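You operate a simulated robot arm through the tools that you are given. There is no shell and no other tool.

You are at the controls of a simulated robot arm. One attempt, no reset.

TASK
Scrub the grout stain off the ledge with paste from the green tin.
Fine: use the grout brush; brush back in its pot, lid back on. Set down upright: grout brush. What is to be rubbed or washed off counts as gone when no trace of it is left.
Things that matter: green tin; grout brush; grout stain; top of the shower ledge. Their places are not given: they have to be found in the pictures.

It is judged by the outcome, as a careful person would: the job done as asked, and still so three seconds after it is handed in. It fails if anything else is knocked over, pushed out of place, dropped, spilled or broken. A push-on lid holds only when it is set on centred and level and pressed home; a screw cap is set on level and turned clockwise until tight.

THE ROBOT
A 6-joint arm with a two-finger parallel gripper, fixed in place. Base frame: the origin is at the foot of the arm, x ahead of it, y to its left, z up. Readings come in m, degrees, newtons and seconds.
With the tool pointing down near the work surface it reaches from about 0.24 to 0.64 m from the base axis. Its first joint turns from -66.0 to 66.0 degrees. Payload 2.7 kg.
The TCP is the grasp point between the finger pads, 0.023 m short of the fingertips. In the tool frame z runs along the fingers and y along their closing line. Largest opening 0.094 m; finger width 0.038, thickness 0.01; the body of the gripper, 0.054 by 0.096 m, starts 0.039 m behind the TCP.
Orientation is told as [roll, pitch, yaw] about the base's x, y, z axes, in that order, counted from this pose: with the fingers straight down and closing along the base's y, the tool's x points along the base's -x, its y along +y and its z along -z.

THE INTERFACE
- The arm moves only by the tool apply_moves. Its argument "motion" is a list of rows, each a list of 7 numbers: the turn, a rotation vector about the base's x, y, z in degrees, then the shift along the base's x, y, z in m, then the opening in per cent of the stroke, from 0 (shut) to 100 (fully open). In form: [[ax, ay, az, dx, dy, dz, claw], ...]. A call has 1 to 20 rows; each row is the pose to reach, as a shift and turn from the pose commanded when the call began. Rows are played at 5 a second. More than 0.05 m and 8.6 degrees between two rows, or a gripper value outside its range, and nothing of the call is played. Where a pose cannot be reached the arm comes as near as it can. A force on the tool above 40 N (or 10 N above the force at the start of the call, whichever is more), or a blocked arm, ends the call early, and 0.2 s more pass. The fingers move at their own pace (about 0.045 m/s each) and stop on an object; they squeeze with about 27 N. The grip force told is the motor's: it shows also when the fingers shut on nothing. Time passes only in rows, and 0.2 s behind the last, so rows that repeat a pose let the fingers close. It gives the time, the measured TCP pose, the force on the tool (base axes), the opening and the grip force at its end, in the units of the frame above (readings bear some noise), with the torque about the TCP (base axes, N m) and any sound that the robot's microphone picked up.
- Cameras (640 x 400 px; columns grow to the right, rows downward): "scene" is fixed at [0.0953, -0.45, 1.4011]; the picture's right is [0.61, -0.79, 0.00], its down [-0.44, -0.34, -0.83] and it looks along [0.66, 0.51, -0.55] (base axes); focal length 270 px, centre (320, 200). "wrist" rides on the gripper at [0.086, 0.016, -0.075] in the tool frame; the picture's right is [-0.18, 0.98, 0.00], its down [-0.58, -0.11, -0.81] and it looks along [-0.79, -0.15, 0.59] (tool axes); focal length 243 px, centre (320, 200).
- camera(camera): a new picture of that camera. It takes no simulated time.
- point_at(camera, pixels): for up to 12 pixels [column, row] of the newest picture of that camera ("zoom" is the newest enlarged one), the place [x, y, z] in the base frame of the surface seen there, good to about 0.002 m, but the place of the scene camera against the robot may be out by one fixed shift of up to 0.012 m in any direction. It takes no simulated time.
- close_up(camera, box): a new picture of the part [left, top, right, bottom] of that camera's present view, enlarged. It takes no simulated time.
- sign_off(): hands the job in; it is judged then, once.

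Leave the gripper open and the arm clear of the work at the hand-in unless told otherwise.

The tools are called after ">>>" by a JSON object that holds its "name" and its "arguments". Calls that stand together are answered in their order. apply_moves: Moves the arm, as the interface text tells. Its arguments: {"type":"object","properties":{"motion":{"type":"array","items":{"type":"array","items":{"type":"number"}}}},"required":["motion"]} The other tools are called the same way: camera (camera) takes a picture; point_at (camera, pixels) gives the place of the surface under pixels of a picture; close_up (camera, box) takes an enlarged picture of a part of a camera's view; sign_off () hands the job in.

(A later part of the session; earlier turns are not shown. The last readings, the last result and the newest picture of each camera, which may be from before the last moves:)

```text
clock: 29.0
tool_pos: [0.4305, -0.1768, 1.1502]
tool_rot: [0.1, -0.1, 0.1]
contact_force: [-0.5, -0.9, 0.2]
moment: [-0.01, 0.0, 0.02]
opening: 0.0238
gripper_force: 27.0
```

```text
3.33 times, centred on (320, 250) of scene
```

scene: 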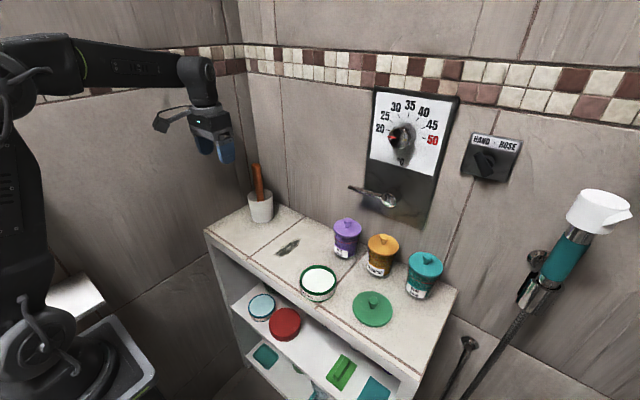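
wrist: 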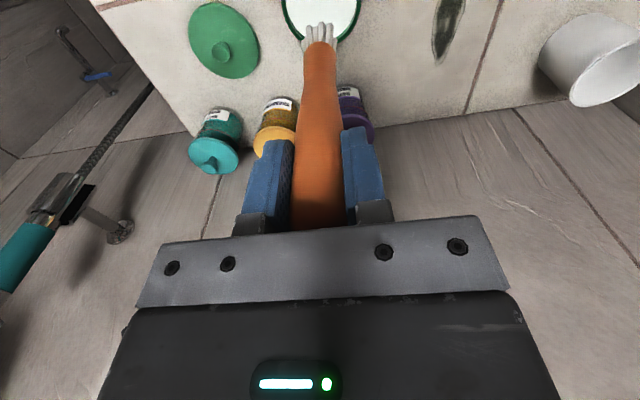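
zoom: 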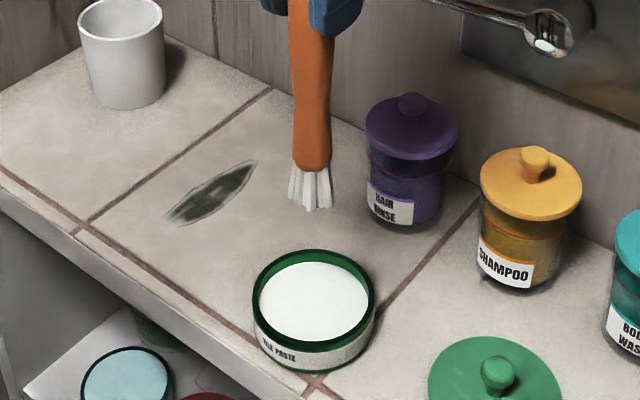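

The brush hangs above the open tin. I'll lower it so the bristles dip about 8 mm into the paste, swirl gently by 8 mm, then hold.

>>> {"name": "apply_moves", "arguments": {"motion": [[0, 0, 0, -0.001, 0.001, -0.03, 0], [0, 0, 0, -0.001, 0.001, -0.06, 0], [0, 0, 0, -0.001, 0.001, -0.085, 0], [0, 0, 0, -0.001, 0.001, -0.1, 0], [0, 0, 0, -0.001, 0.001, -0.108, 0], [0, 0, 0, -0.001, 0.001, -0.113, 0], [0, 0, 0, -0.001, 0.001, -0.117, 0], [0, 0, 0, -0.001, 0.001, -0.117, 0]]}}

>>> {"name": "camera", "arguments": {"camera": "wrist"}}

>>> {"name": "close_up", "arguments": {"camera": "scene", "box": [270, 220, 366, 300]}}

```text
clock: 30.8
tool_pos: [0.4305, -0.1741, 1.035]
tool_rot: [0.1, -0.4, 0.0]
contact_force: [0.5, 3.8, 24.3]
moment: [0.48, -0.18, -0.01]
opening: 0.024
gripper_force: 26.9
```

```text
taken
```

wrist: 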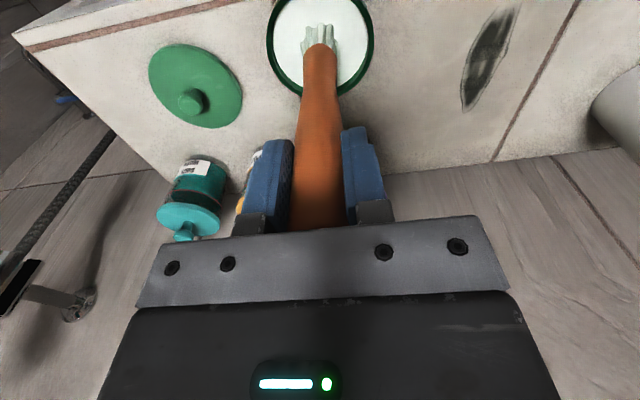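

```text
5.00 times, centred on (318, 260) of scene
```

zoom: 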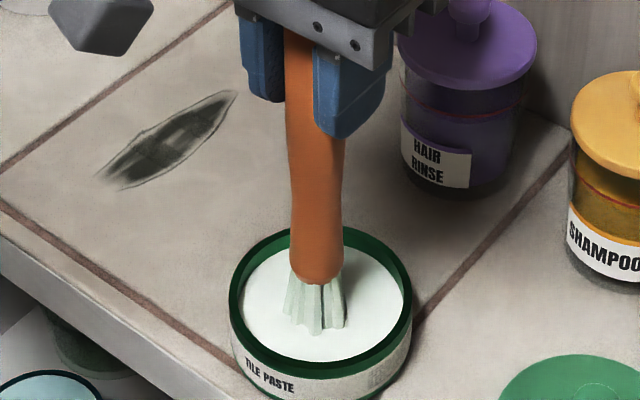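

I read 24 N: the paste is firm and the bristles touched it, tinting slightly. I'll ease up a few millimetres, then lift out straight and look at the bristles.

>>> {"name": "apply_moves", "arguments": {"motion": [[0, 0, 0, 0, 0, 0.002, 0], [0, 0, 0, 0, 0, 0.004, 0], [0, 0, 0, 0, 0, 0.004, 0]]}}

>>> {"name": "close_up", "arguments": {"camera": "wrist", "box": [240, 0, 400, 100]}}

```text
clock: 31.6
tool_pos: [0.4284, -0.1742, 1.0364]
tool_rot: [0.3, 0.2, 0.2]
contact_force: [0.4, 0.3, -1.0]
moment: [-0.01, -0.02, -0.04]
opening: 0.0237
gripper_force: 26.8
```

```text
4.00 times, centred on (320, 50) of wrist
```

zoom: 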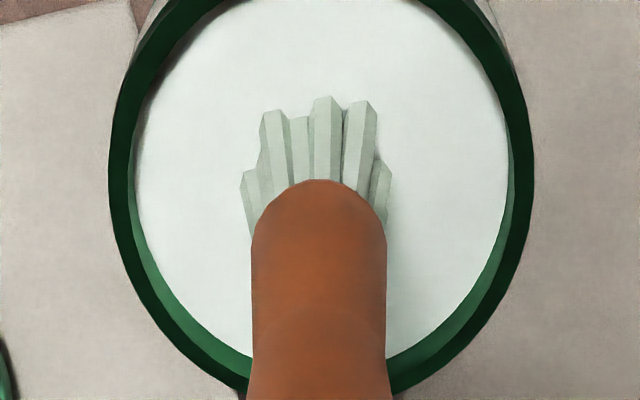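

The bristles are now pale green (loaded) and the force is zero. I'll measure the paste level and bristle ends from here to refine the brush length.

>>> {"name": "point_at", "arguments": {"camera": "zoom", "pixels": [[200, 150], [440, 150], [320, 60], [275, 112], [325, 100], [362, 105], [118, 180], [525, 180], [200, 330]]}}

```text
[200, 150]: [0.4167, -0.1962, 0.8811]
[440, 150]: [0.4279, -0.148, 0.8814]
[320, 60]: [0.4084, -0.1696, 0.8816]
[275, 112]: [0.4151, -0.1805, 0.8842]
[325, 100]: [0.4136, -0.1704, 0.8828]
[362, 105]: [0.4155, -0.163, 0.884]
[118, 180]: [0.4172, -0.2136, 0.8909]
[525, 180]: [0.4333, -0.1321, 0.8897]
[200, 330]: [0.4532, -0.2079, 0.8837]
```

The paste surface is at 0.8813 and the tips now sit about 0.154 below the TCP, so the handle slid a few millimetres in the grip. I'll lift clear and check the brush in the scene view.

>>> {"name": "apply_moves", "arguments": {"motion": [[0, 0, 0, 0, 0, 0.015, 0], [0, 0, 0, 0, 0, 0.04, 0], [0, 0, 0, 0, 0, 0.06, 0], [0, 0, 0, 0, 0, 0.06, 0]]}}

>>> {"name": "close_up", "arguments": {"camera": "scene", "box": [260, 180, 372, 290]}}

>>> {"name": "camera", "arguments": {"camera": "wrist"}}

```text
clock: 32.6
tool_pos: [0.4308, -0.1738, 1.0978]
tool_rot: [0.1, -0.1, 0.1]
contact_force: [0.3, -0.9, -0.7]
moment: [0.0, 0.02, -0.01]
opening: 0.0238
gripper_force: 27.0
```

```text
3.64 times, centred on (316, 235) of scene
```

zoom: 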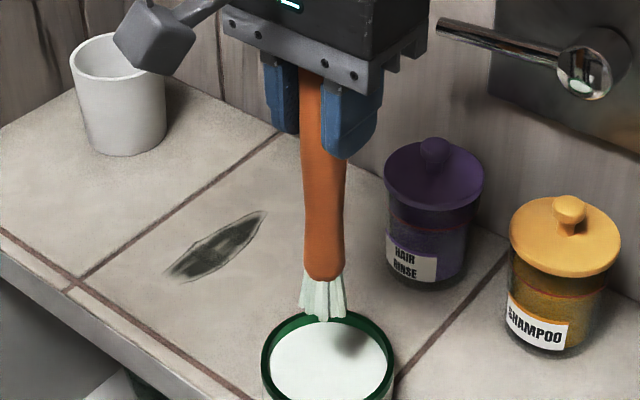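

```text
taken
```

wrist: 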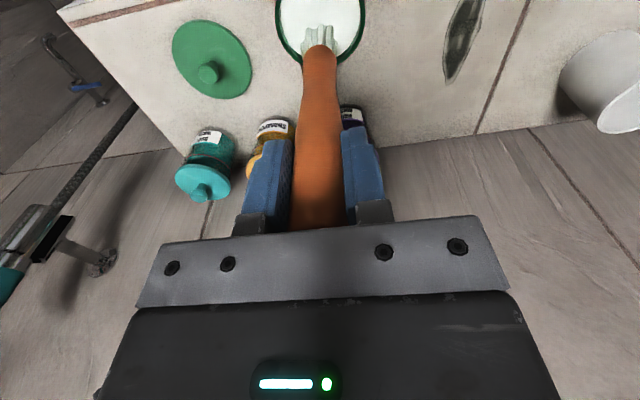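

I'll measure the bristle tip in this zoom, and the stain outline in the wrist view.

>>> {"name": "point_at", "arguments": {"camera": "zoom", "pixels": [[323, 319], [323, 300], [323, 282], [302, 310], [345, 312], [168, 276], [266, 212], [215, 245], [188, 275], [208, 238], [240, 245], [180, 262]]}}

>>> {"name": "point_at", "arguments": {"camera": "wrist", "pixels": [[319, 27], [308, 30], [333, 30], [450, 80], [446, 60], [452, 30], [472, 5], [480, 5], [475, 40], [462, 65], [449, 45], [462, 30]]}}

>>> {"name": "close_up", "arguments": {"camera": "wrist", "box": [420, 0, 520, 90]}}

```text
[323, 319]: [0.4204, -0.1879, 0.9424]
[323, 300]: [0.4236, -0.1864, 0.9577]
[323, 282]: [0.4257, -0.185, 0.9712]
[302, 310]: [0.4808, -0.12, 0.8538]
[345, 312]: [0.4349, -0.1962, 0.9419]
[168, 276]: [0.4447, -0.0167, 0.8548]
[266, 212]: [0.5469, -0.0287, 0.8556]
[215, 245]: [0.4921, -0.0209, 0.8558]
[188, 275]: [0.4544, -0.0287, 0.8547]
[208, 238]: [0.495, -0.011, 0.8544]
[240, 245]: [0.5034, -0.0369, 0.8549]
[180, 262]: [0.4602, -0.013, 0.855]
```

```text
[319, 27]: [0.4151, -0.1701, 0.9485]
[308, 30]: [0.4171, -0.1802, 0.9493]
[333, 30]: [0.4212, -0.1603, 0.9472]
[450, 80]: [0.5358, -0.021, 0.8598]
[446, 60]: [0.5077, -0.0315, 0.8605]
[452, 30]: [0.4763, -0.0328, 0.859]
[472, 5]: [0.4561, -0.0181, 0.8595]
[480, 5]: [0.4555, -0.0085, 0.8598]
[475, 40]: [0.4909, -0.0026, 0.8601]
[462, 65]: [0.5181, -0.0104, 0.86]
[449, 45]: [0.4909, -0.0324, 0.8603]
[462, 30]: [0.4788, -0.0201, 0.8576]
```

```text
4.44 times, centred on (470, 45) of wrist
```

zoom: 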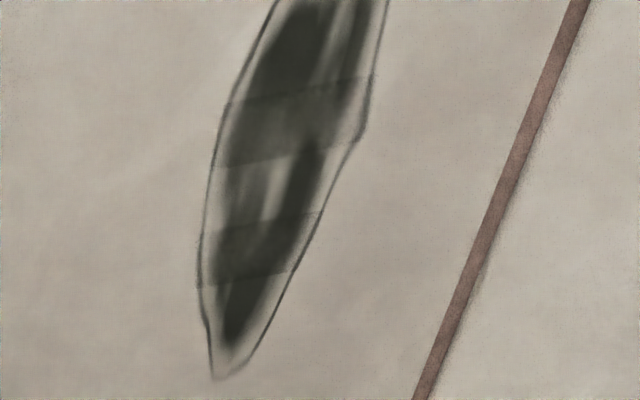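

The bristle tip is about 0.154 m below the TCP, still centred. In base coordinates the stain spans x≈0.437–0.543 and y≈-0.036 to -0.002. I'll move the loaded brush above the middle of the stain and stop about 1 cm above the ledge.

>>> {"name": "apply_moves", "arguments": {"motion": [[0, 0, 0, 0.012, 0.03, 0, 0], [0, 0, 0, 0.025, 0.065, 0, 0], [0, 0, 0, 0.038, 0.1, 0, 0], [0, 0, 0, 0.05, 0.13, 0, 0], [0, 0, 0, 0.06, 0.1565, 0, 0], [0, 0, 0, 0.06, 0.1565, -0.03, 0], [0, 0, 0, 0.06, 0.1565, -0.06, 0], [0, 0, 0, 0.06, 0.1565, -0.074, 0], [0, 0, 0, 0.06, 0.1565, -0.074, 0]]}}

>>> {"name": "camera", "arguments": {"camera": "wrist"}}

>>> {"name": "close_up", "arguments": {"camera": "scene", "box": [240, 190, 352, 300]}}

```text
clock: 34.6
tool_pos: [0.4901, -0.0163, 1.0223]
tool_rot: [0.1, 0.0, 0.1]
contact_force: [-0.1, -0.4, -1.2]
moment: [0.02, 0.03, -0.03]
opening: 0.0237
gripper_force: 27.1
```

```text
taken
```

wrist: 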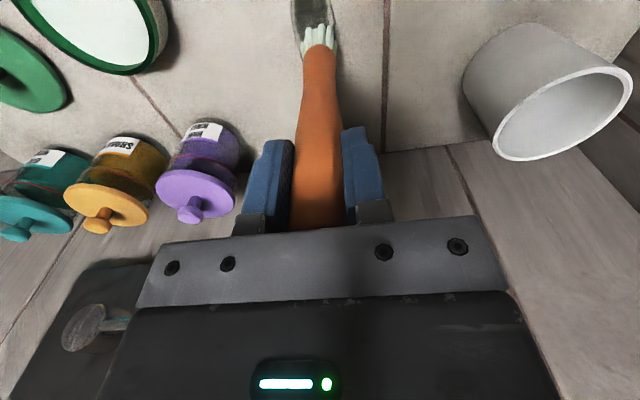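

```text
3.64 times, centred on (296, 245) of scene
```

zoom: 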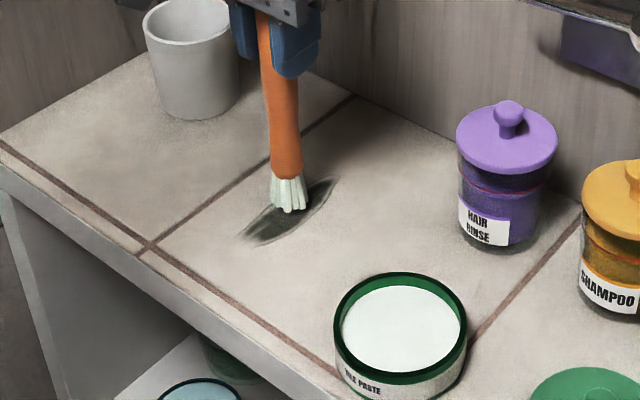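

The brush hovers just over the stain. I'll lower it in small steps to find first contact.

>>> {"name": "apply_moves", "arguments": {"motion": [[0, 0, 0, 0, 0, -0.003, 0], [0, 0, 0, 0, 0, -0.005, 0], [0, 0, 0, 0, 0, -0.007, 0], [0, 0, 0, 0, 0, -0.008, 0], [0, 0, 0, 0, 0, -0.009, 0], [0, 0, 0, 0, 0, -0.009, 0]]}}

```text
clock: 36.0
tool_pos: [0.4901, -0.0167, 1.0142]
tool_rot: [0.1, 0.0, 0.1]
contact_force: [1.0, -0.2, 1.9]
moment: [-0.12, 0.01, 0.01]
opening: 0.0236
gripper_force: 27.2
```

There's about 2 N at z=1.014, so the bristles have just touched. I'll press another 0.5 mm and check.

>>> {"name": "apply_moves", "arguments": {"motion": [[0, 0, 0, 0, 0, -0.0005, 0], [0, 0, 0, 0, 0, -0.0005, 0]]}}

>>> {"name": "close_up", "arguments": {"camera": "scene", "box": [256, 215, 320, 265]}}

```text
clock: 36.6
tool_pos: [0.4897, -0.0183, 1.0142]
tool_rot: [0.1, -0.2, 0.1]
contact_force: [-0.8, -1.1, 6.2]
moment: [-0.21, 0.11, -0.06]
opening: 0.0236
gripper_force: 26.8
```

```text
8.00 times, centred on (288, 240) of scene
```

zoom: 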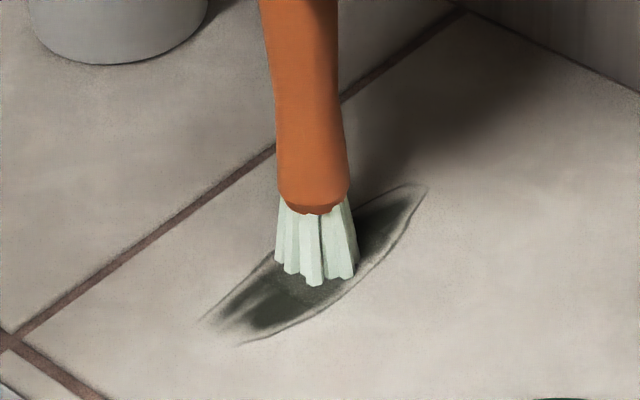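

The press is about 6 N. I'll try a first set of short strokes across the stain here and see whether it lightens.

>>> {"name": "apply_moves", "arguments": {"motion": [[0, 0, 0, 0, 0.007, 0, 0], [0, 0, 0, 0, 0.013, 0, 0], [0, 0, 0, 0, 0.002, 0, 0], [0, 0, 0, 0, -0.008, 0, 0], [0, 0, 0, 0, -0.015, 0, 0], [0, 0, 0, 0, -0.004, 0, 0], [0, 0, 0, 0, 0.007, 0, 0], [0, 0, 0, 0, 0.013, 0, 0], [0, 0, 0, 0, 0.002, 0, 0], [0, 0, 0, 0, -0.008, 0, 0], [0, 0, 0, 0, -0.015, 0, 0], [0, 0, 0, 0, 0, 0, 0]]}}

>>> {"name": "close_up", "arguments": {"camera": "scene", "box": [256, 215, 320, 265]}}

>>> {"name": "camera", "arguments": {"camera": "wrist"}}

```text
clock: 39.2
tool_pos: [0.489, -0.019, 1.0149]
tool_rot: [-0.1, -0.1, 0.0]
contact_force: [-0.3, -5.5, 15.3]
moment: [-0.79, -0.05, -0.02]
opening: 0.0237
gripper_force: 27.1
```

```text
8.00 times, centred on (288, 240) of scene
```

zoom: 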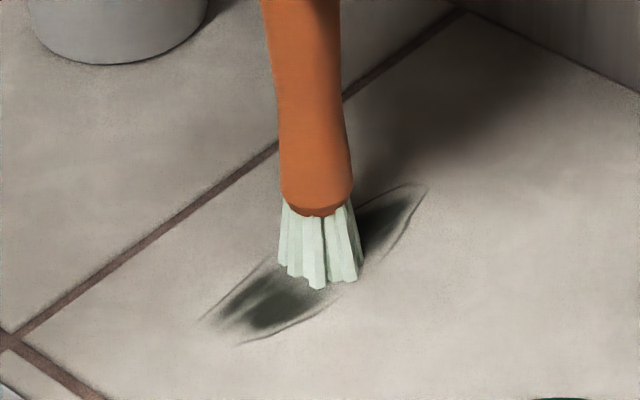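

```text
taken
```

wrist: 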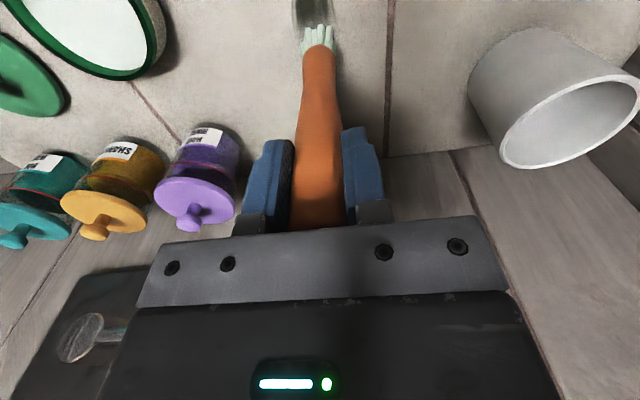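

It works: the middle of the stain is gone where I rubbed. The force rose to 15 N, so I'll ease off 0.5 mm and carry on with cross strokes toward the far end (x up to 0.545).

>>> {"name": "apply_moves", "arguments": {"motion": [[0, 0, 0, 0.004, 0, 0.0007, 0], [0, 0, 0, 0.006, 0.009, 0.0005, 0], [0, 0, 0, 0.009, -0.004, 0.0005, 0], [0, 0, 0, 0.012, -0.016, 0.0005, 0], [0, 0, 0, 0.015, -0.003, 0.0005, 0], [0, 0, 0, 0.018, 0.01, 0.0005, 0], [0, 0, 0, 0.021, -0.003, 0.0005, 0], [0, 0, 0, 0.024, -0.016, 0.0005, 0], [0, 0, 0, 0.027, -0.003, 0.0005, 0], [0, 0, 0, 0.03, 0.01, 0.0005, 0], [0, 0, 0, 0.033, -0.003, 0.0005, 0], [0, 0, 0, 0.036, -0.016, 0.0005, 0], [0, 0, 0, 0.039, -0.003, 0.0005, 0], [0, 0, 0, 0.042, 0.009, 0.0005, 0], [0, 0, 0, 0.045, -0.003, 0.0005, 0], [0, 0, 0, 0.047, -0.015, 0.0005, 0], [0, 0, 0, 0.05, -0.004, 0.0005, 0], [0, 0, 0, 0.05, 0.004, 0.0005, 0], [0, 0, 0, 0.05, -0.004, 0.0005, 0]]}}

>>> {"name": "close_up", "arguments": {"camera": "scene", "box": [256, 205, 328, 265]}}

>>> {"name": "camera", "arguments": {"camera": "wrist"}}

```text
clock: 43.2
tool_pos: [0.5405, -0.0203, 1.0136]
tool_rot: [0.1, -0.1, 0.1]
contact_force: [0.3, 0.7, -0.6]
moment: [-0.01, 0.02, -0.02]
opening: 0.0237
gripper_force: 26.6
```

```text
6.67 times, centred on (292, 235) of scene
```

zoom: 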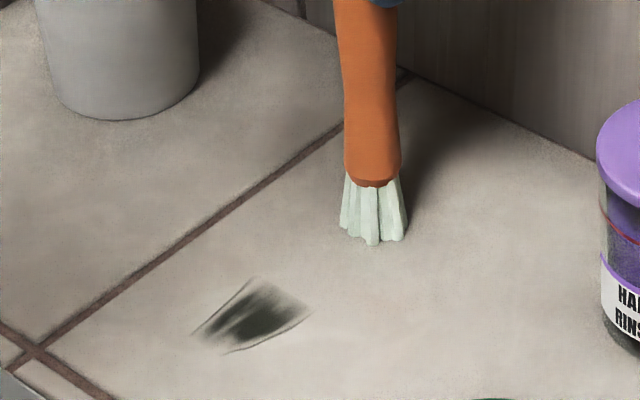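

```text
taken
```

wrist: 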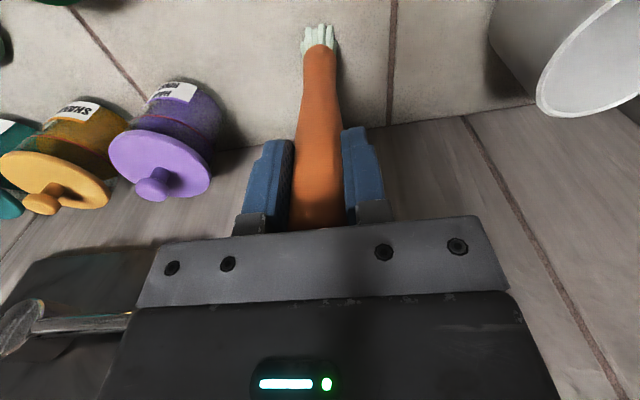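

The far half is clean and the force has dropped to about zero. Now I'll lift slightly, go back to x≈0.487, press a touch lower (z≈1.013), and stroke toward the near end.

>>> {"name": "apply_moves", "arguments": {"motion": [[0, 0, 0, 0, 0, 0.005, 0], [0, 0, 0, -0.03, 0.003, 0.005, 0], [0, 0, 0, -0.05, 0.004, 0.004, 0], [0, 0, 0, -0.052, 0.004, -0.001, 0], [0, 0, 0, -0.054, 0.018, -0.001, 0], [0, 0, 0, -0.057, 0.004, -0.001, 0], [0, 0, 0, -0.06, -0.011, -0.001, 0], [0, 0, 0, -0.063, 0.004, -0.001, 0], [0, 0, 0, -0.066, 0.018, -0.001, 0], [0, 0, 0, -0.069, 0.004, -0.001, 0], [0, 0, 0, -0.072, -0.01, -0.001, 0], [0, 0, 0, -0.075, 0.004, -0.001, 0], [0, 0, 0, -0.078, 0.019, -0.001, 0], [0, 0, 0, -0.082, 0.005, -0.001, 0], [0, 0, 0, -0.085, -0.009, -0.001, 0], [0, 0, 0, -0.089, 0.005, -0.001, 0], [0, 0, 0, -0.093, 0.02, -0.001, 0], [0, 0, 0, -0.097, 0.008, -0.001, 0], [0, 0, 0, -0.1, -0.004, -0.001, 0], [0, 0, 0, -0.102, 0.008, -0.001, 0]]}}

>>> {"name": "close_up", "arguments": {"camera": "scene", "box": [246, 215, 326, 275]}}

>>> {"name": "camera", "arguments": {"camera": "wrist"}}

```text
clock: 47.4
tool_pos: [0.4377, -0.0138, 1.0143]
tool_rot: [-0.1, -0.1, 0.0]
contact_force: [1.1, -6.0, 16.0]
moment: [-0.89, 0.01, 0.03]
opening: 0.024
gripper_force: 27.0
```

```text
6.67 times, centred on (286, 245) of scene
```

zoom: 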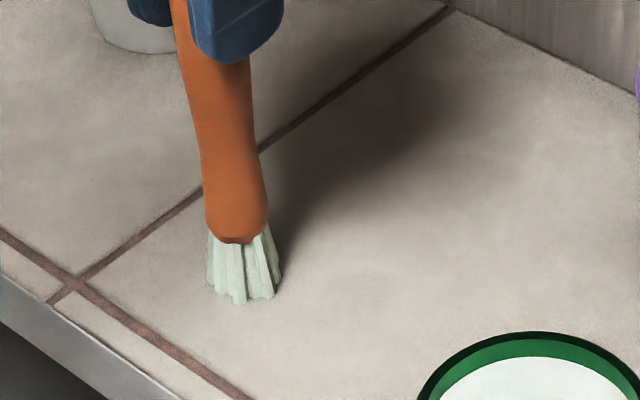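

```text
taken
```

wrist: 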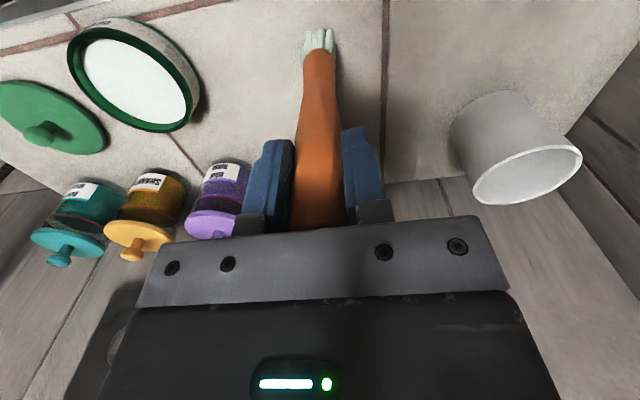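

The stain looks almost all gone. I'll lift the brush straight up and step aside to inspect the whole area.

>>> {"name": "apply_moves", "arguments": {"motion": [[0, 0, 0, 0, 0, 0.01, 0], [0, 0, 0, 0, 0.02, 0.04, 0], [0, 0, 0, 0, 0.05, 0.07, 0], [0, 0, 0, 0, 0.08, 0.09, 0], [0, 0, 0, 0, 0.1, 0.1, 0], [0, 0, 0, 0, 0.1, 0.1, 0]]}}

>>> {"name": "close_up", "arguments": {"camera": "scene", "box": [246, 215, 342, 275]}}

>>> {"name": "camera", "arguments": {"camera": "wrist"}}

>>> {"name": "camera", "arguments": {"camera": "scene"}}

```text
clock: 48.8
tool_pos: [0.4372, 0.0892, 1.1133]
tool_rot: [0.0, 0.0, 0.2]
contact_force: [0.1, 0.8, -0.3]
moment: [0.06, -0.03, 0.01]
opening: 0.0238
gripper_force: 27.4
```

```text
6.67 times, centred on (294, 245) of scene
```

zoom: 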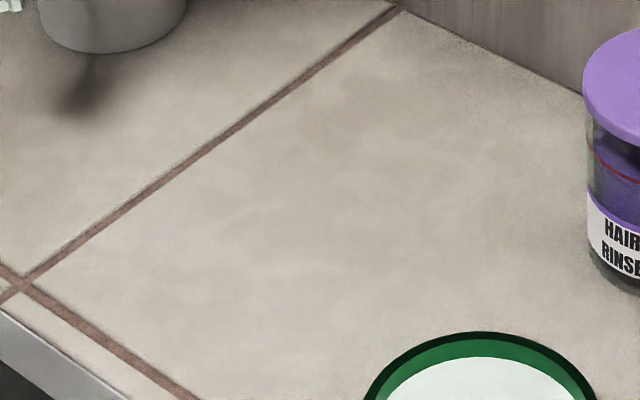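

```text
taken
```

wrist: 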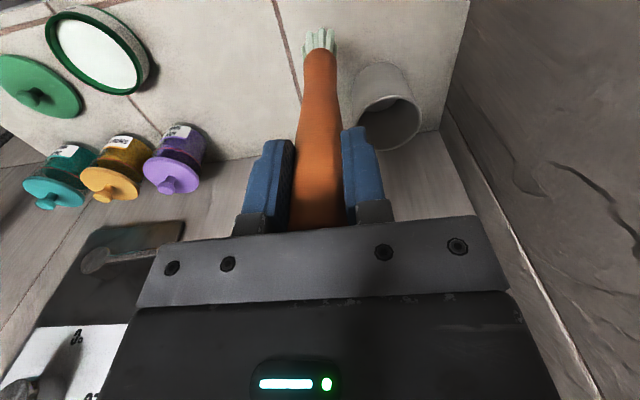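

```text
taken
```

scene: 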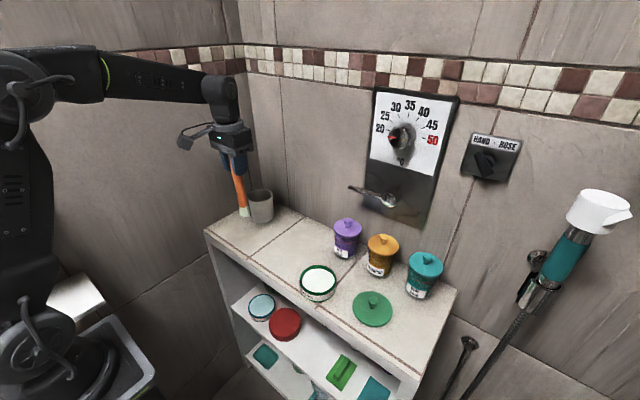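

The stained area looks clean. I'll zoom in tightly from both cameras to check for faint traces.

>>> {"name": "close_up", "arguments": {"camera": "scene", "box": [268, 230, 308, 262]}}

>>> {"name": "close_up", "arguments": {"camera": "wrist", "box": [140, 0, 300, 110]}}

```text
12.50 times, centred on (288, 246) of scene
```

zoom: 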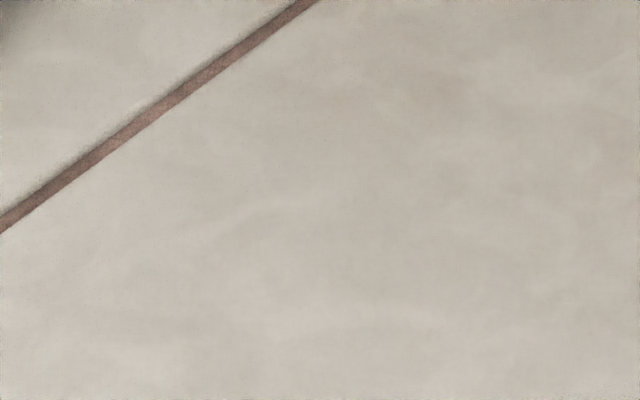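

```text
3.64 times, centred on (220, 55) of wrist
```

zoom: 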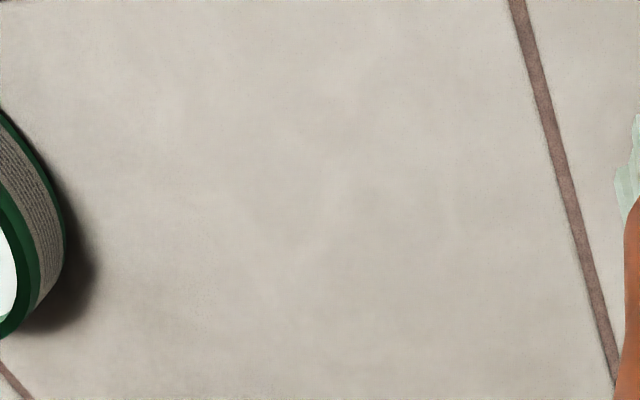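

No trace is visible in either view. As insurance against a faint remnant, I'll make one more light pass over the whole area before putting the brush away. I'll start by going back down at the near end and working outward.

>>> {"name": "apply_moves", "arguments": {"motion": [[0, 0, 0, 0, -0.03, -0.03, 0], [0, 0, 0, -0.002, -0.06, -0.065, 0], [0, 0, 0, -0.003, -0.09, -0.09, 0], [0, 0, 0, -0.003, -0.1, -0.097, 0], [0, 0, 0, -0.003, -0.1, -0.0997, 0], [0, 0, 0, 0, -0.088, -0.0997, 0], [0, 0, 0, 0.004, -0.102, -0.0997, 0], [0, 0, 0, 0.007, -0.116, -0.0997, 0], [0, 0, 0, 0.011, -0.102, -0.0997, 0], [0, 0, 0, 0.014, -0.085, -0.0997, 0], [0, 0, 0, 0.018, -0.102, -0.0997, 0], [0, 0, 0, 0.022, -0.119, -0.0997, 0], [0, 0, 0, 0.026, -0.102, -0.0997, 0], [0, 0, 0, 0.03, -0.084, -0.0997, 0], [0, 0, 0, 0.034, -0.102, -0.0997, 0], [0, 0, 0, 0.038, -0.12, -0.0997, 0], [0, 0, 0, 0.042, -0.102, -0.0997, 0], [0, 0, 0, 0.046, -0.084, -0.0997, 0], [0, 0, 0, 0.05, -0.102, -0.0997, 0]]}}

>>> {"name": "close_up", "arguments": {"camera": "scene", "box": [246, 195, 342, 275]}}

```text
clock: 52.8
tool_pos: [0.4879, -0.0141, 1.0144]
tool_rot: [0.2, -0.3, 0.2]
contact_force: [-1.4, 2.9, 8.7]
moment: [0.49, 0.07, -0.05]
opening: 0.0239
gripper_force: 27.4
```

```text
5.00 times, centred on (294, 235) of scene
```

zoom: 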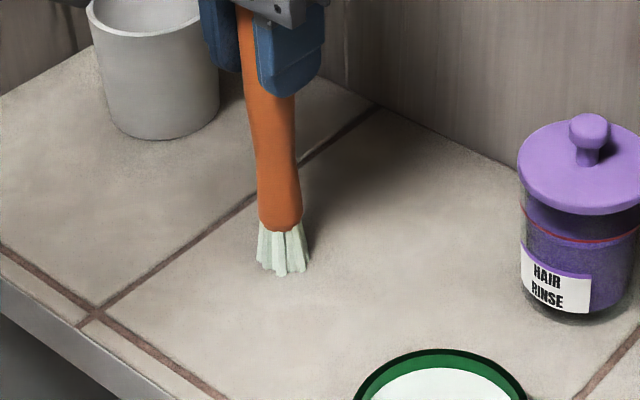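

The force is about 9 N and the pass is going well. I'll finish it toward the far end.

>>> {"name": "apply_moves", "arguments": {"motion": [[0, 0, 0, 0.004, -0.018, 0, 0], [0, 0, 0, 0.008, -0.001, 0, 0], [0, 0, 0, 0.012, 0.016, 0, 0], [0, 0, 0, 0.016, -0.002, 0, 0], [0, 0, 0, 0.02, -0.02, 0, 0], [0, 0, 0, 0.024, -0.003, 0, 0], [0, 0, 0, 0.028, 0.013, 0, 0], [0, 0, 0, 0.032, -0.004, 0, 0], [0, 0, 0, 0.036, -0.02, 0, 0], [0, 0, 0, 0.04, -0.004, 0, 0], [0, 0, 0, 0.044, 0.01, 0, 0], [0, 0, 0, 0.048, -0.006, 0, 0], [0, 0, 0, 0.051, -0.02, 0, 0], [0, 0, 0, 0.054, -0.008, 0, 0], [0, 0, 0, 0.056, 0.004, 0, 0], [0, 0, 0, 0.056, -0.008, 0, 0]]}}

```text
clock: 56.2
tool_pos: [0.5442, -0.0213, 1.0124]
tool_rot: [0.1, -0.1, 0.0]
contact_force: [-0.1, 2.2, 5.3]
moment: [0.33, 0.05, 0.0]
opening: 0.0239
gripper_force: 27.0
```

The second pass is done. I'll lift straight up and carry the brush to above the pot at (0.546,0.150).

>>> {"name": "apply_moves", "arguments": {"motion": [[0, 0, 0, 0, 0, 0.02, 0], [0, 0, 0, 0, 0, 0.05, 0], [0, 0, 0, 0, 0, 0.09, 0], [0, 0, 0, 0, 0.01, 0.125, 0], [0, 0, 0, 0, 0.04, 0.137, 0], [0, 0, 0, 0.001, 0.075, 0.137, 0], [0, 0, 0, 0.001, 0.11, 0.137, 0], [0, 0, 0, 0.002, 0.145, 0.137, 0], [0, 0, 0, 0.002, 0.174, 0.137, 0], [0, 0, 0, 0.002, 0.174, 0.137, 0]]}}

>>> {"name": "camera", "arguments": {"camera": "wrist"}}

>>> {"name": "camera", "arguments": {"camera": "scene"}}

>>> {"name": "close_up", "arguments": {"camera": "scene", "box": [220, 120, 316, 240]}}

>>> {"name": "close_up", "arguments": {"camera": "wrist", "box": [260, 0, 380, 90]}}

```text
clock: 58.4
tool_pos: [0.5453, 0.1528, 1.1499]
tool_rot: [0.1, 0.0, 0.0]
contact_force: [0.3, 0.3, -0.7]
moment: [0.01, -0.02, 0.0]
opening: 0.0238
gripper_force: 26.5
```

```text
taken
```

wrist: 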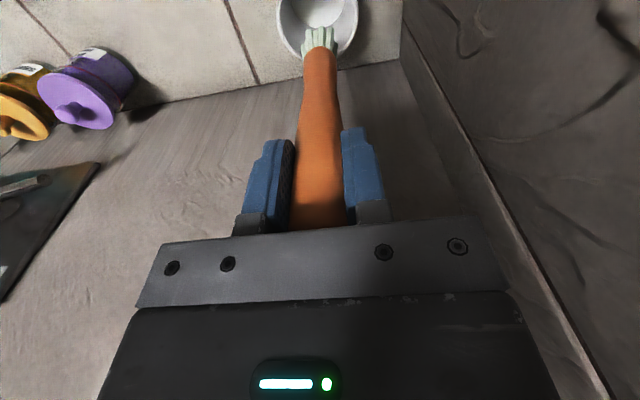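

```text
taken
```

scene: 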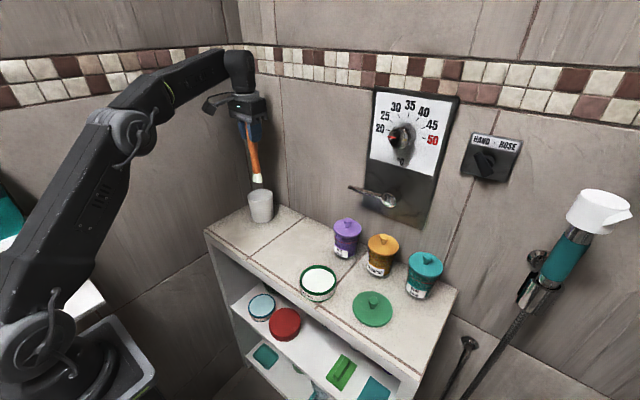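

```text
3.33 times, centred on (268, 180) of scene
```

zoom: 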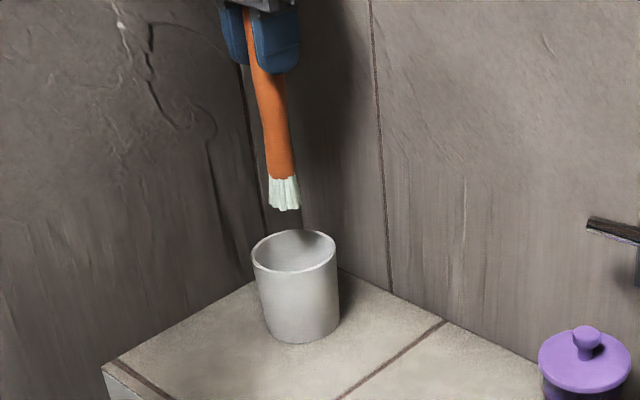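

```text
4.44 times, centred on (320, 45) of wrist
```

zoom: 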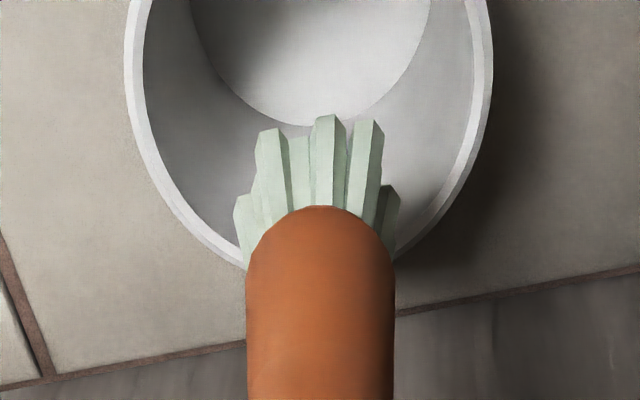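

The pot hasn't moved and the brush hangs straight over its mouth. I'll lower it into the pot to just above the floor.

>>> {"name": "apply_moves", "arguments": {"motion": [[0, 0, 0, 0, 0, -0.03, 0], [0, 0, 0, 0, 0, -0.06, 0], [0, 0, 0, 0, 0, -0.085, 0], [0, 0, 0, 0, 0, -0.105, 0], [0, 0, 0, 0, 0, -0.118, 0], [0, 0, 0, 0, 0, -0.125, 0], [0, 0, 0, 0, 0, -0.127, 0], [0, 0, 0, 0, 0, -0.127, 0]]}}

>>> {"name": "camera", "arguments": {"camera": "wrist"}}

>>> {"name": "close_up", "arguments": {"camera": "scene", "box": [220, 120, 316, 240]}}

```text
clock: 60.2
tool_pos: [0.5476, 0.151, 1.0232]
tool_rot: [0.0, -0.1, 0.1]
contact_force: [-0.2, -0.6, 0.2]
moment: [0.02, 0.02, 0.0]
opening: 0.024
gripper_force: 26.7
```

```text
taken
```

wrist: 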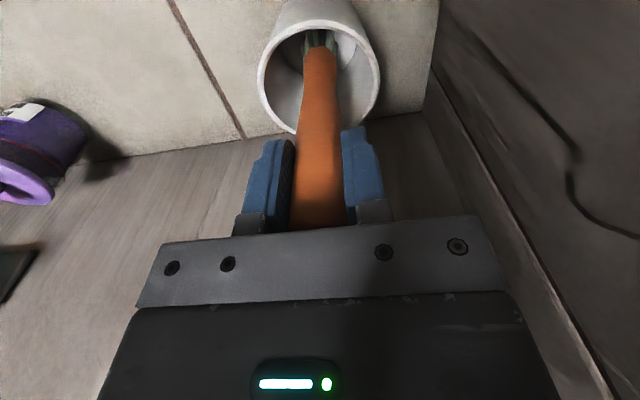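

```text
3.33 times, centred on (268, 180) of scene
```

zoom: 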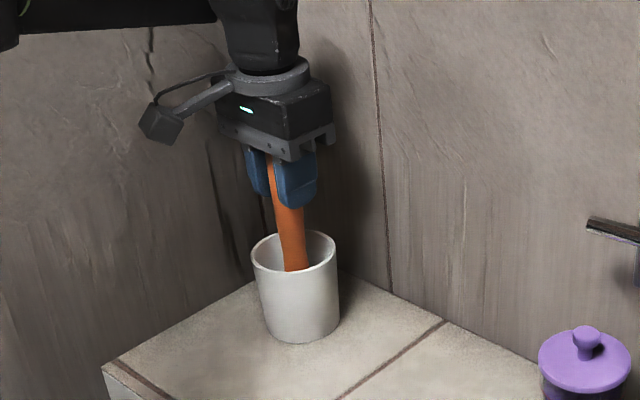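

The brush is inside the pot with no contact yet. I'll lower it in small steps until it touches the floor.

>>> {"name": "apply_moves", "arguments": {"motion": [[0, 0, 0, 0, 0, -0.0015, 0], [0, 0, 0, 0, 0, -0.0025, 0], [0, 0, 0, 0, 0, -0.0035, 0], [0, 0, 0, 0, 0, -0.0035, 0]]}}

```text
clock: 61.2
tool_pos: [0.5462, 0.1517, 1.0227]
tool_rot: [0.0, -0.3, 0.1]
contact_force: [-3.1, -1.8, 21.9]
moment: [-0.37, 0.26, -0.01]
opening: 0.0237
gripper_force: 27.1
```

There's 22 N upward, so the bristles are on the pot floor. I'll back off 2 mm and check the force before opening.

>>> {"name": "apply_moves", "arguments": {"motion": [[0, 0, 0, 0, 0, 0.001, 0], [0, 0, 0, 0, 0, 0.0017, 0], [0, 0, 0, 0, 0, 0.0017, 0]]}}

```text
clock: 62.0
tool_pos: [0.5462, 0.1517, 1.0207]
tool_rot: [0.1, -0.3, 0.1]
contact_force: [3.0, 0.6, 14.6]
moment: [-0.27, -0.52, 0.01]
opening: 0.0237
gripper_force: 27.3
```

There's still 15 N, so I'll ease up another millimetre.

>>> {"name": "apply_moves", "arguments": {"motion": [[0, 0, 0, 0, 0, 0.0007, 0], [0, 0, 0, 0, 0, 0.0013, 0], [0, 0, 0, 0, 0, 0.0013, 0]]}}

>>> {"name": "camera", "arguments": {"camera": "wrist"}}

>>> {"name": "close_up", "arguments": {"camera": "scene", "box": [220, 120, 316, 240]}}

```text
clock: 62.8
tool_pos: [0.5446, 0.1513, 1.0218]
tool_rot: [0.0, 0.0, 0.1]
contact_force: [2.0, 1.1, 6.1]
moment: [0.23, -0.22, -0.01]
opening: 0.0236
gripper_force: 26.8
```

```text
taken
```

wrist: 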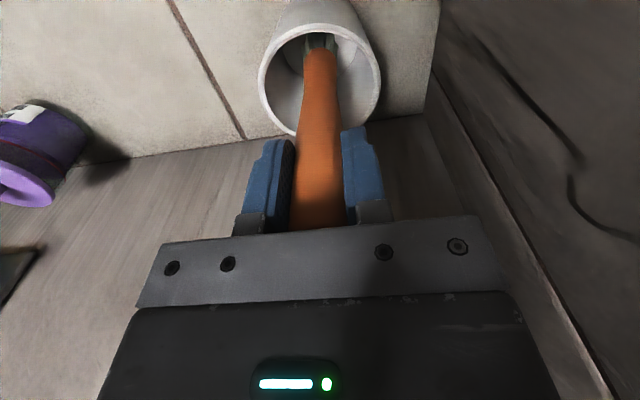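

```text
3.33 times, centred on (268, 180) of scene
```

zoom: 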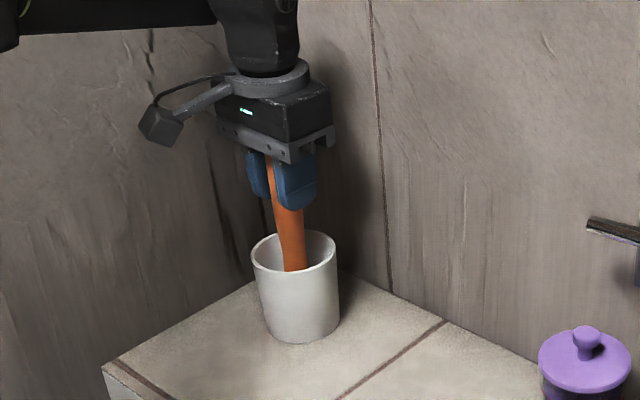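

The force is down to 6 N. I'll raise another 0.5 mm and open the fingers gradually.

>>> {"name": "apply_moves", "arguments": {"motion": [[0, 0, 0, 0, 0, 0.0006, 0], [0, 0, 0, 0, 0, 0.0006, 0], [0, 0, 0, 0, 0, 0.0006, 28], [0, 0, 0, 0, 0, 0.0006, 34], [0, 0, 0, 0, 0, 0.0006, 45], [0, 0, 0, 0, 0, 0.0006, 60], [0, 0, 0, 0, 0, 0.0006, 80], [0, 0, 0, 0, 0, 0.0006, 80], [0, 0, 0, 0, 0, 0.0006, 80]]}}

>>> {"name": "camera", "arguments": {"camera": "wrist"}}

>>> {"name": "close_up", "arguments": {"camera": "scene", "box": [220, 120, 316, 240]}}

```text
clock: 64.8
tool_pos: [0.5458, 0.1501, 1.0228]
tool_rot: [0.1, -0.1, 0.1]
contact_force: [0.8, 0.2, -0.1]
moment: [0.01, -0.01, 0.04]
opening: 0.075
gripper_force: 0.1
```

```text
taken
```

wrist: 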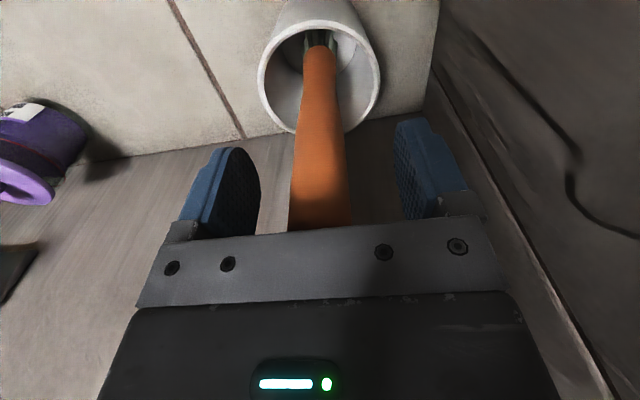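

```text
3.33 times, centred on (268, 180) of scene
```

zoom: 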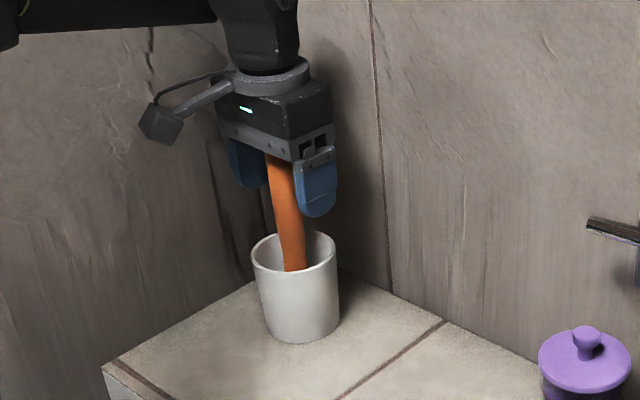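

The brush stands by itself in the pot. I'll raise the hand straight up until it is clear of the handle.

>>> {"name": "apply_moves", "arguments": {"motion": [[0, 0, 0, 0, 0, 0.01, 80], [0, 0, 0, 0, 0, 0.03, 80], [0, 0, 0, 0, 0, 0.06, 80], [0, 0, 0, 0, 0, 0.09, 80], [0, 0, 0, 0, 0, 0.12, 80], [0, 0, 0, 0, 0, 0.12, 80]]}}

>>> {"name": "camera", "arguments": {"camera": "wrist"}}

>>> {"name": "close_up", "arguments": {"camera": "scene", "box": [220, 120, 316, 240]}}

```text
clock: 66.2
tool_pos: [0.5462, 0.1514, 1.1439]
tool_rot: [0.1, -0.1, 0.0]
contact_force: [0.4, 0.7, 0.4]
moment: [-0.01, 0.01, 0.03]
opening: 0.0748
gripper_force: 0.1
```

```text
taken
```

wrist: 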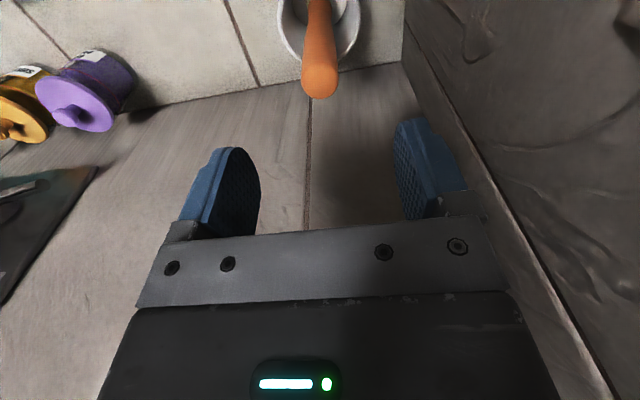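

```text
3.33 times, centred on (268, 180) of scene
```

zoom: 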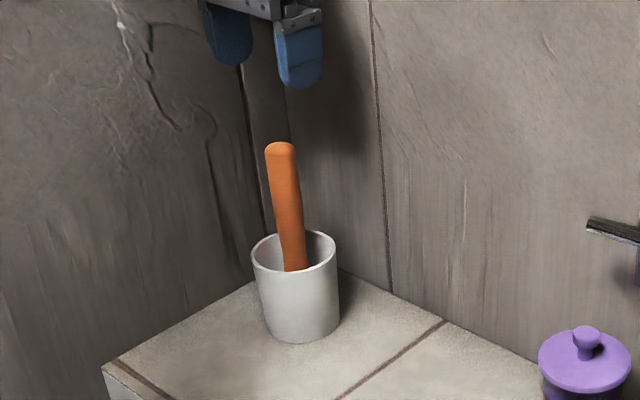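

The brush stands upright in its pot. Next I'll go back to the lid at (0.455,-0.310), staying high on the way, and look at it.

>>> {"name": "apply_moves", "arguments": {"motion": [[0, 0, 0, -0.008, -0.02, 0, 80], [0, 0, 0, -0.02, -0.055, 0, 80], [0, 0, 0, -0.035, -0.095, 0, 70], [0, 0, 0, -0.05, -0.135, 0, 60], [0, 0, 0, -0.065, -0.175, 0, 50], [0, 0, 0, -0.078, -0.215, 0, 50], [0, 0, 0, -0.091, -0.255, 0, 50], [0, 0, 0, -0.091, -0.295, -0.01, 50], [0, 0, 0, -0.091, -0.335, -0.02, 50], [0, 0, 0, -0.091, -0.375, -0.04, 50], [0, 0, 0, -0.091, -0.41, -0.06, 50], [0, 0, 0, -0.091, -0.44, -0.085, 50], [0, 0, 0, -0.091, -0.46, -0.1074, 50], [0, 0, 0, -0.091, -0.46, -0.1074, 50]]}}

>>> {"name": "camera", "arguments": {"camera": "wrist"}}

>>> {"name": "camera", "arguments": {"camera": "scene"}}

```text
clock: 69.2
tool_pos: [0.4556, -0.3092, 1.0355]
tool_rot: [0.1, -0.1, 0.2]
contact_force: [-0.4, 0.3, 1.2]
moment: [-0.01, 0.01, -0.02]
opening: 0.0471
gripper_force: 0.0
```

```text
taken
```

wrist: 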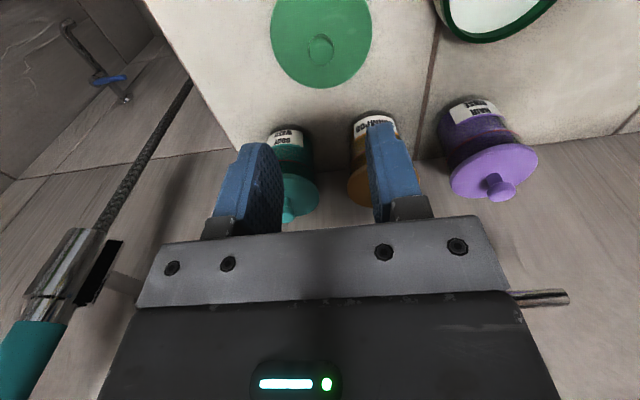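

```text
taken
```

scene: 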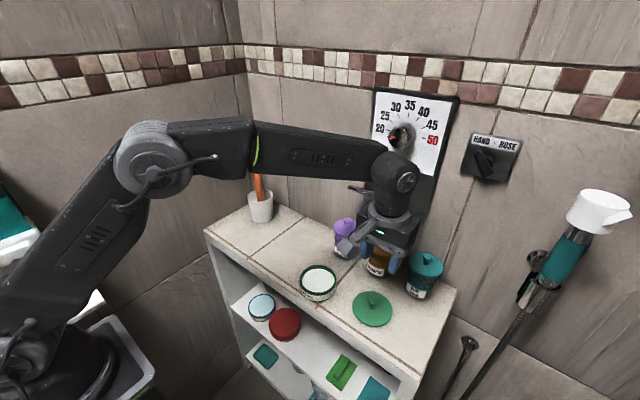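

The lid is exactly where I left it. I'll lower the open fingers around its knob to the same height as before (z≈0.897).

>>> {"name": "apply_moves", "arguments": {"motion": [[0, 0, 0, 0, 0, -0.03, 50], [0, 0, 0, 0, 0, -0.065, 50], [0, 0, 0, 0, 0, -0.1, 50], [0, 0, 0, 0, 0, -0.12, 50], [0, 0, 0, 0, 0, -0.132, 50], [0, 0, 0, 0, 0, -0.1385, 50], [0, 0, 0, 0, 0, -0.1385, 50]]}}

>>> {"name": "camera", "arguments": {"camera": "wrist"}}

```text
clock: 70.8
tool_pos: [0.4543, -0.3089, 0.8963]
tool_rot: [0.1, -0.1, 0.0]
contact_force: [-0.2, -0.2, 0.1]
moment: [0.01, -0.01, 0.01]
opening: 0.0468
gripper_force: 0.1
```

```text
taken
```

wrist: 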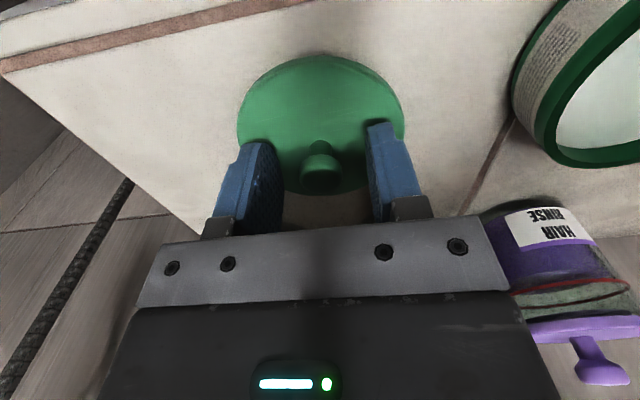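

The knob is centred between the pads. I'll close on it and lift gently.

>>> {"name": "apply_moves", "arguments": {"motion": [[0, 0, 0, 0, 0, 0, 30], [0, 0, 0, 0, 0, 0, 10], [0, 0, 0, 0, 0, 0, 0], [0, 0, 0, 0, 0, 0, 0], [0, 0, 0, 0, 0, 0, 0], [0, 0, 0, 0, 0, 0.005, 0], [0, 0, 0, 0, 0, 0.015, 0], [0, 0, 0, 0, 0, 0.035, 0], [0, 0, 0, 0, 0, 0.065, 0], [0, 0, 0, 0, 0, 0.095, 0], [0, 0, 0, 0, 0, 0.095, 0]]}}

>>> {"name": "camera", "arguments": {"camera": "wrist"}}

>>> {"name": "close_up", "arguments": {"camera": "scene", "box": [280, 220, 440, 320]}}

```text
clock: 73.2
tool_pos: [0.4553, -0.3106, 0.9919]
tool_rot: [0.2, -0.1, 0.3]
contact_force: [0.0, -0.3, 1.0]
moment: [0.0, -0.01, -0.01]
opening: 0.0204
gripper_force: 27.3
```

```text
taken
```

wrist: 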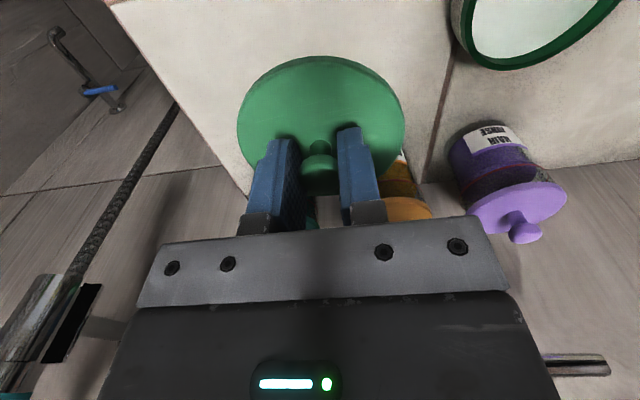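

```text
4.00 times, centred on (360, 270) of scene
```

zoom: 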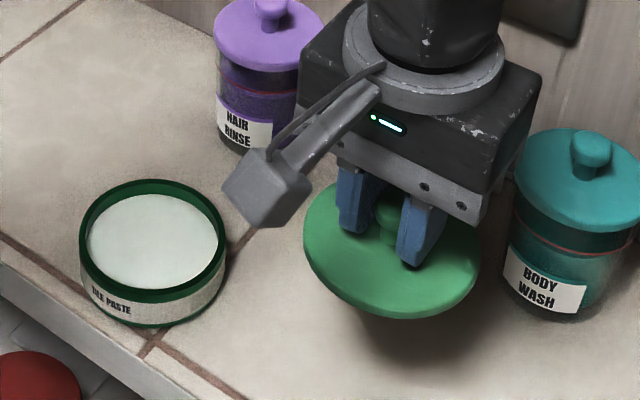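

The lid is held level, same as before. To confirm the tin didn't shift during the dip, I'll retake the same enlarged view I took before dipping.

>>> {"name": "close_up", "arguments": {"camera": "scene", "box": [260, 225, 350, 305]}}

```text
5.00 times, centred on (305, 265) of scene
```

zoom: 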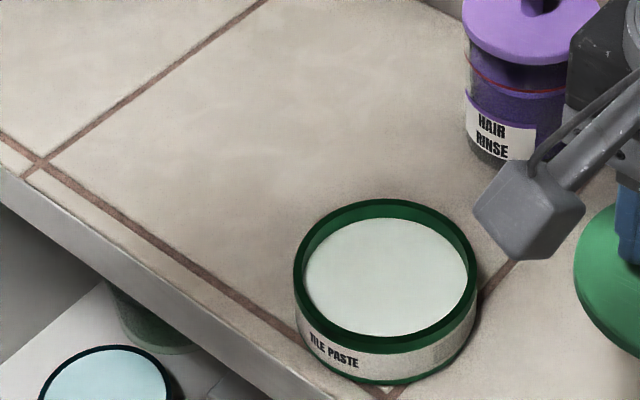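

The tin hasn't moved, and the ledge looks clean. I'll carry the lid over the tin to (0.430,-0.174) and lower it to just above the rim.

>>> {"name": "apply_moves", "arguments": {"motion": [[0, 0, 0, -0.004, 0.02, 0, 0], [0, 0, 0, -0.009, 0.05, 0, 0], [0, 0, 0, -0.015, 0.085, 0, 0], [0, 0, 0, -0.021, 0.115, 0, 0], [0, 0, 0, -0.025, 0.136, 0, 0], [0, 0, 0, -0.025, 0.136, -0.02, 0], [0, 0, 0, -0.025, 0.136, -0.04, 0], [0, 0, 0, -0.025, 0.136, -0.05, 0], [0, 0, 0, -0.025, 0.136, -0.05, 0]]}}

>>> {"name": "camera", "arguments": {"camera": "wrist"}}

>>> {"name": "close_up", "arguments": {"camera": "scene", "box": [270, 220, 366, 310]}}

```text
clock: 75.2
tool_pos: [0.4287, -0.1729, 0.9429]
tool_rot: [0.1, 0.0, 0.0]
contact_force: [1.2, -0.6, -1.3]
moment: [-0.01, -0.04, -0.01]
opening: 0.0202
gripper_force: 27.2
```

```text
taken
```

wrist: 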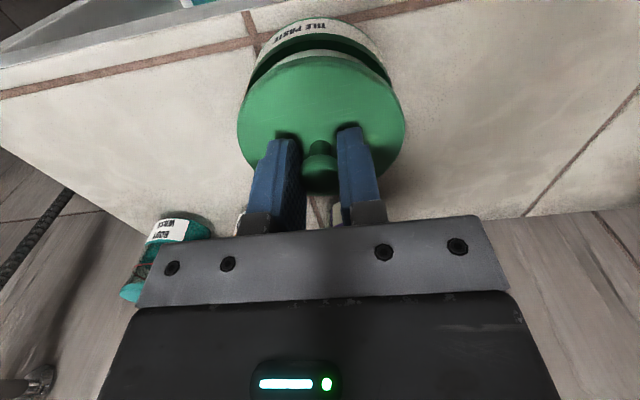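

```text
4.44 times, centred on (318, 265) of scene
```

zoom: 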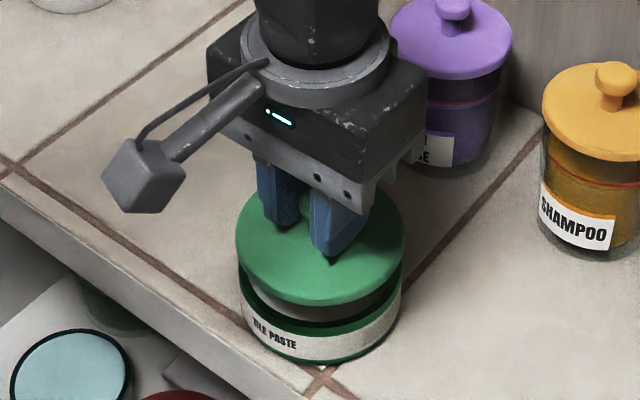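

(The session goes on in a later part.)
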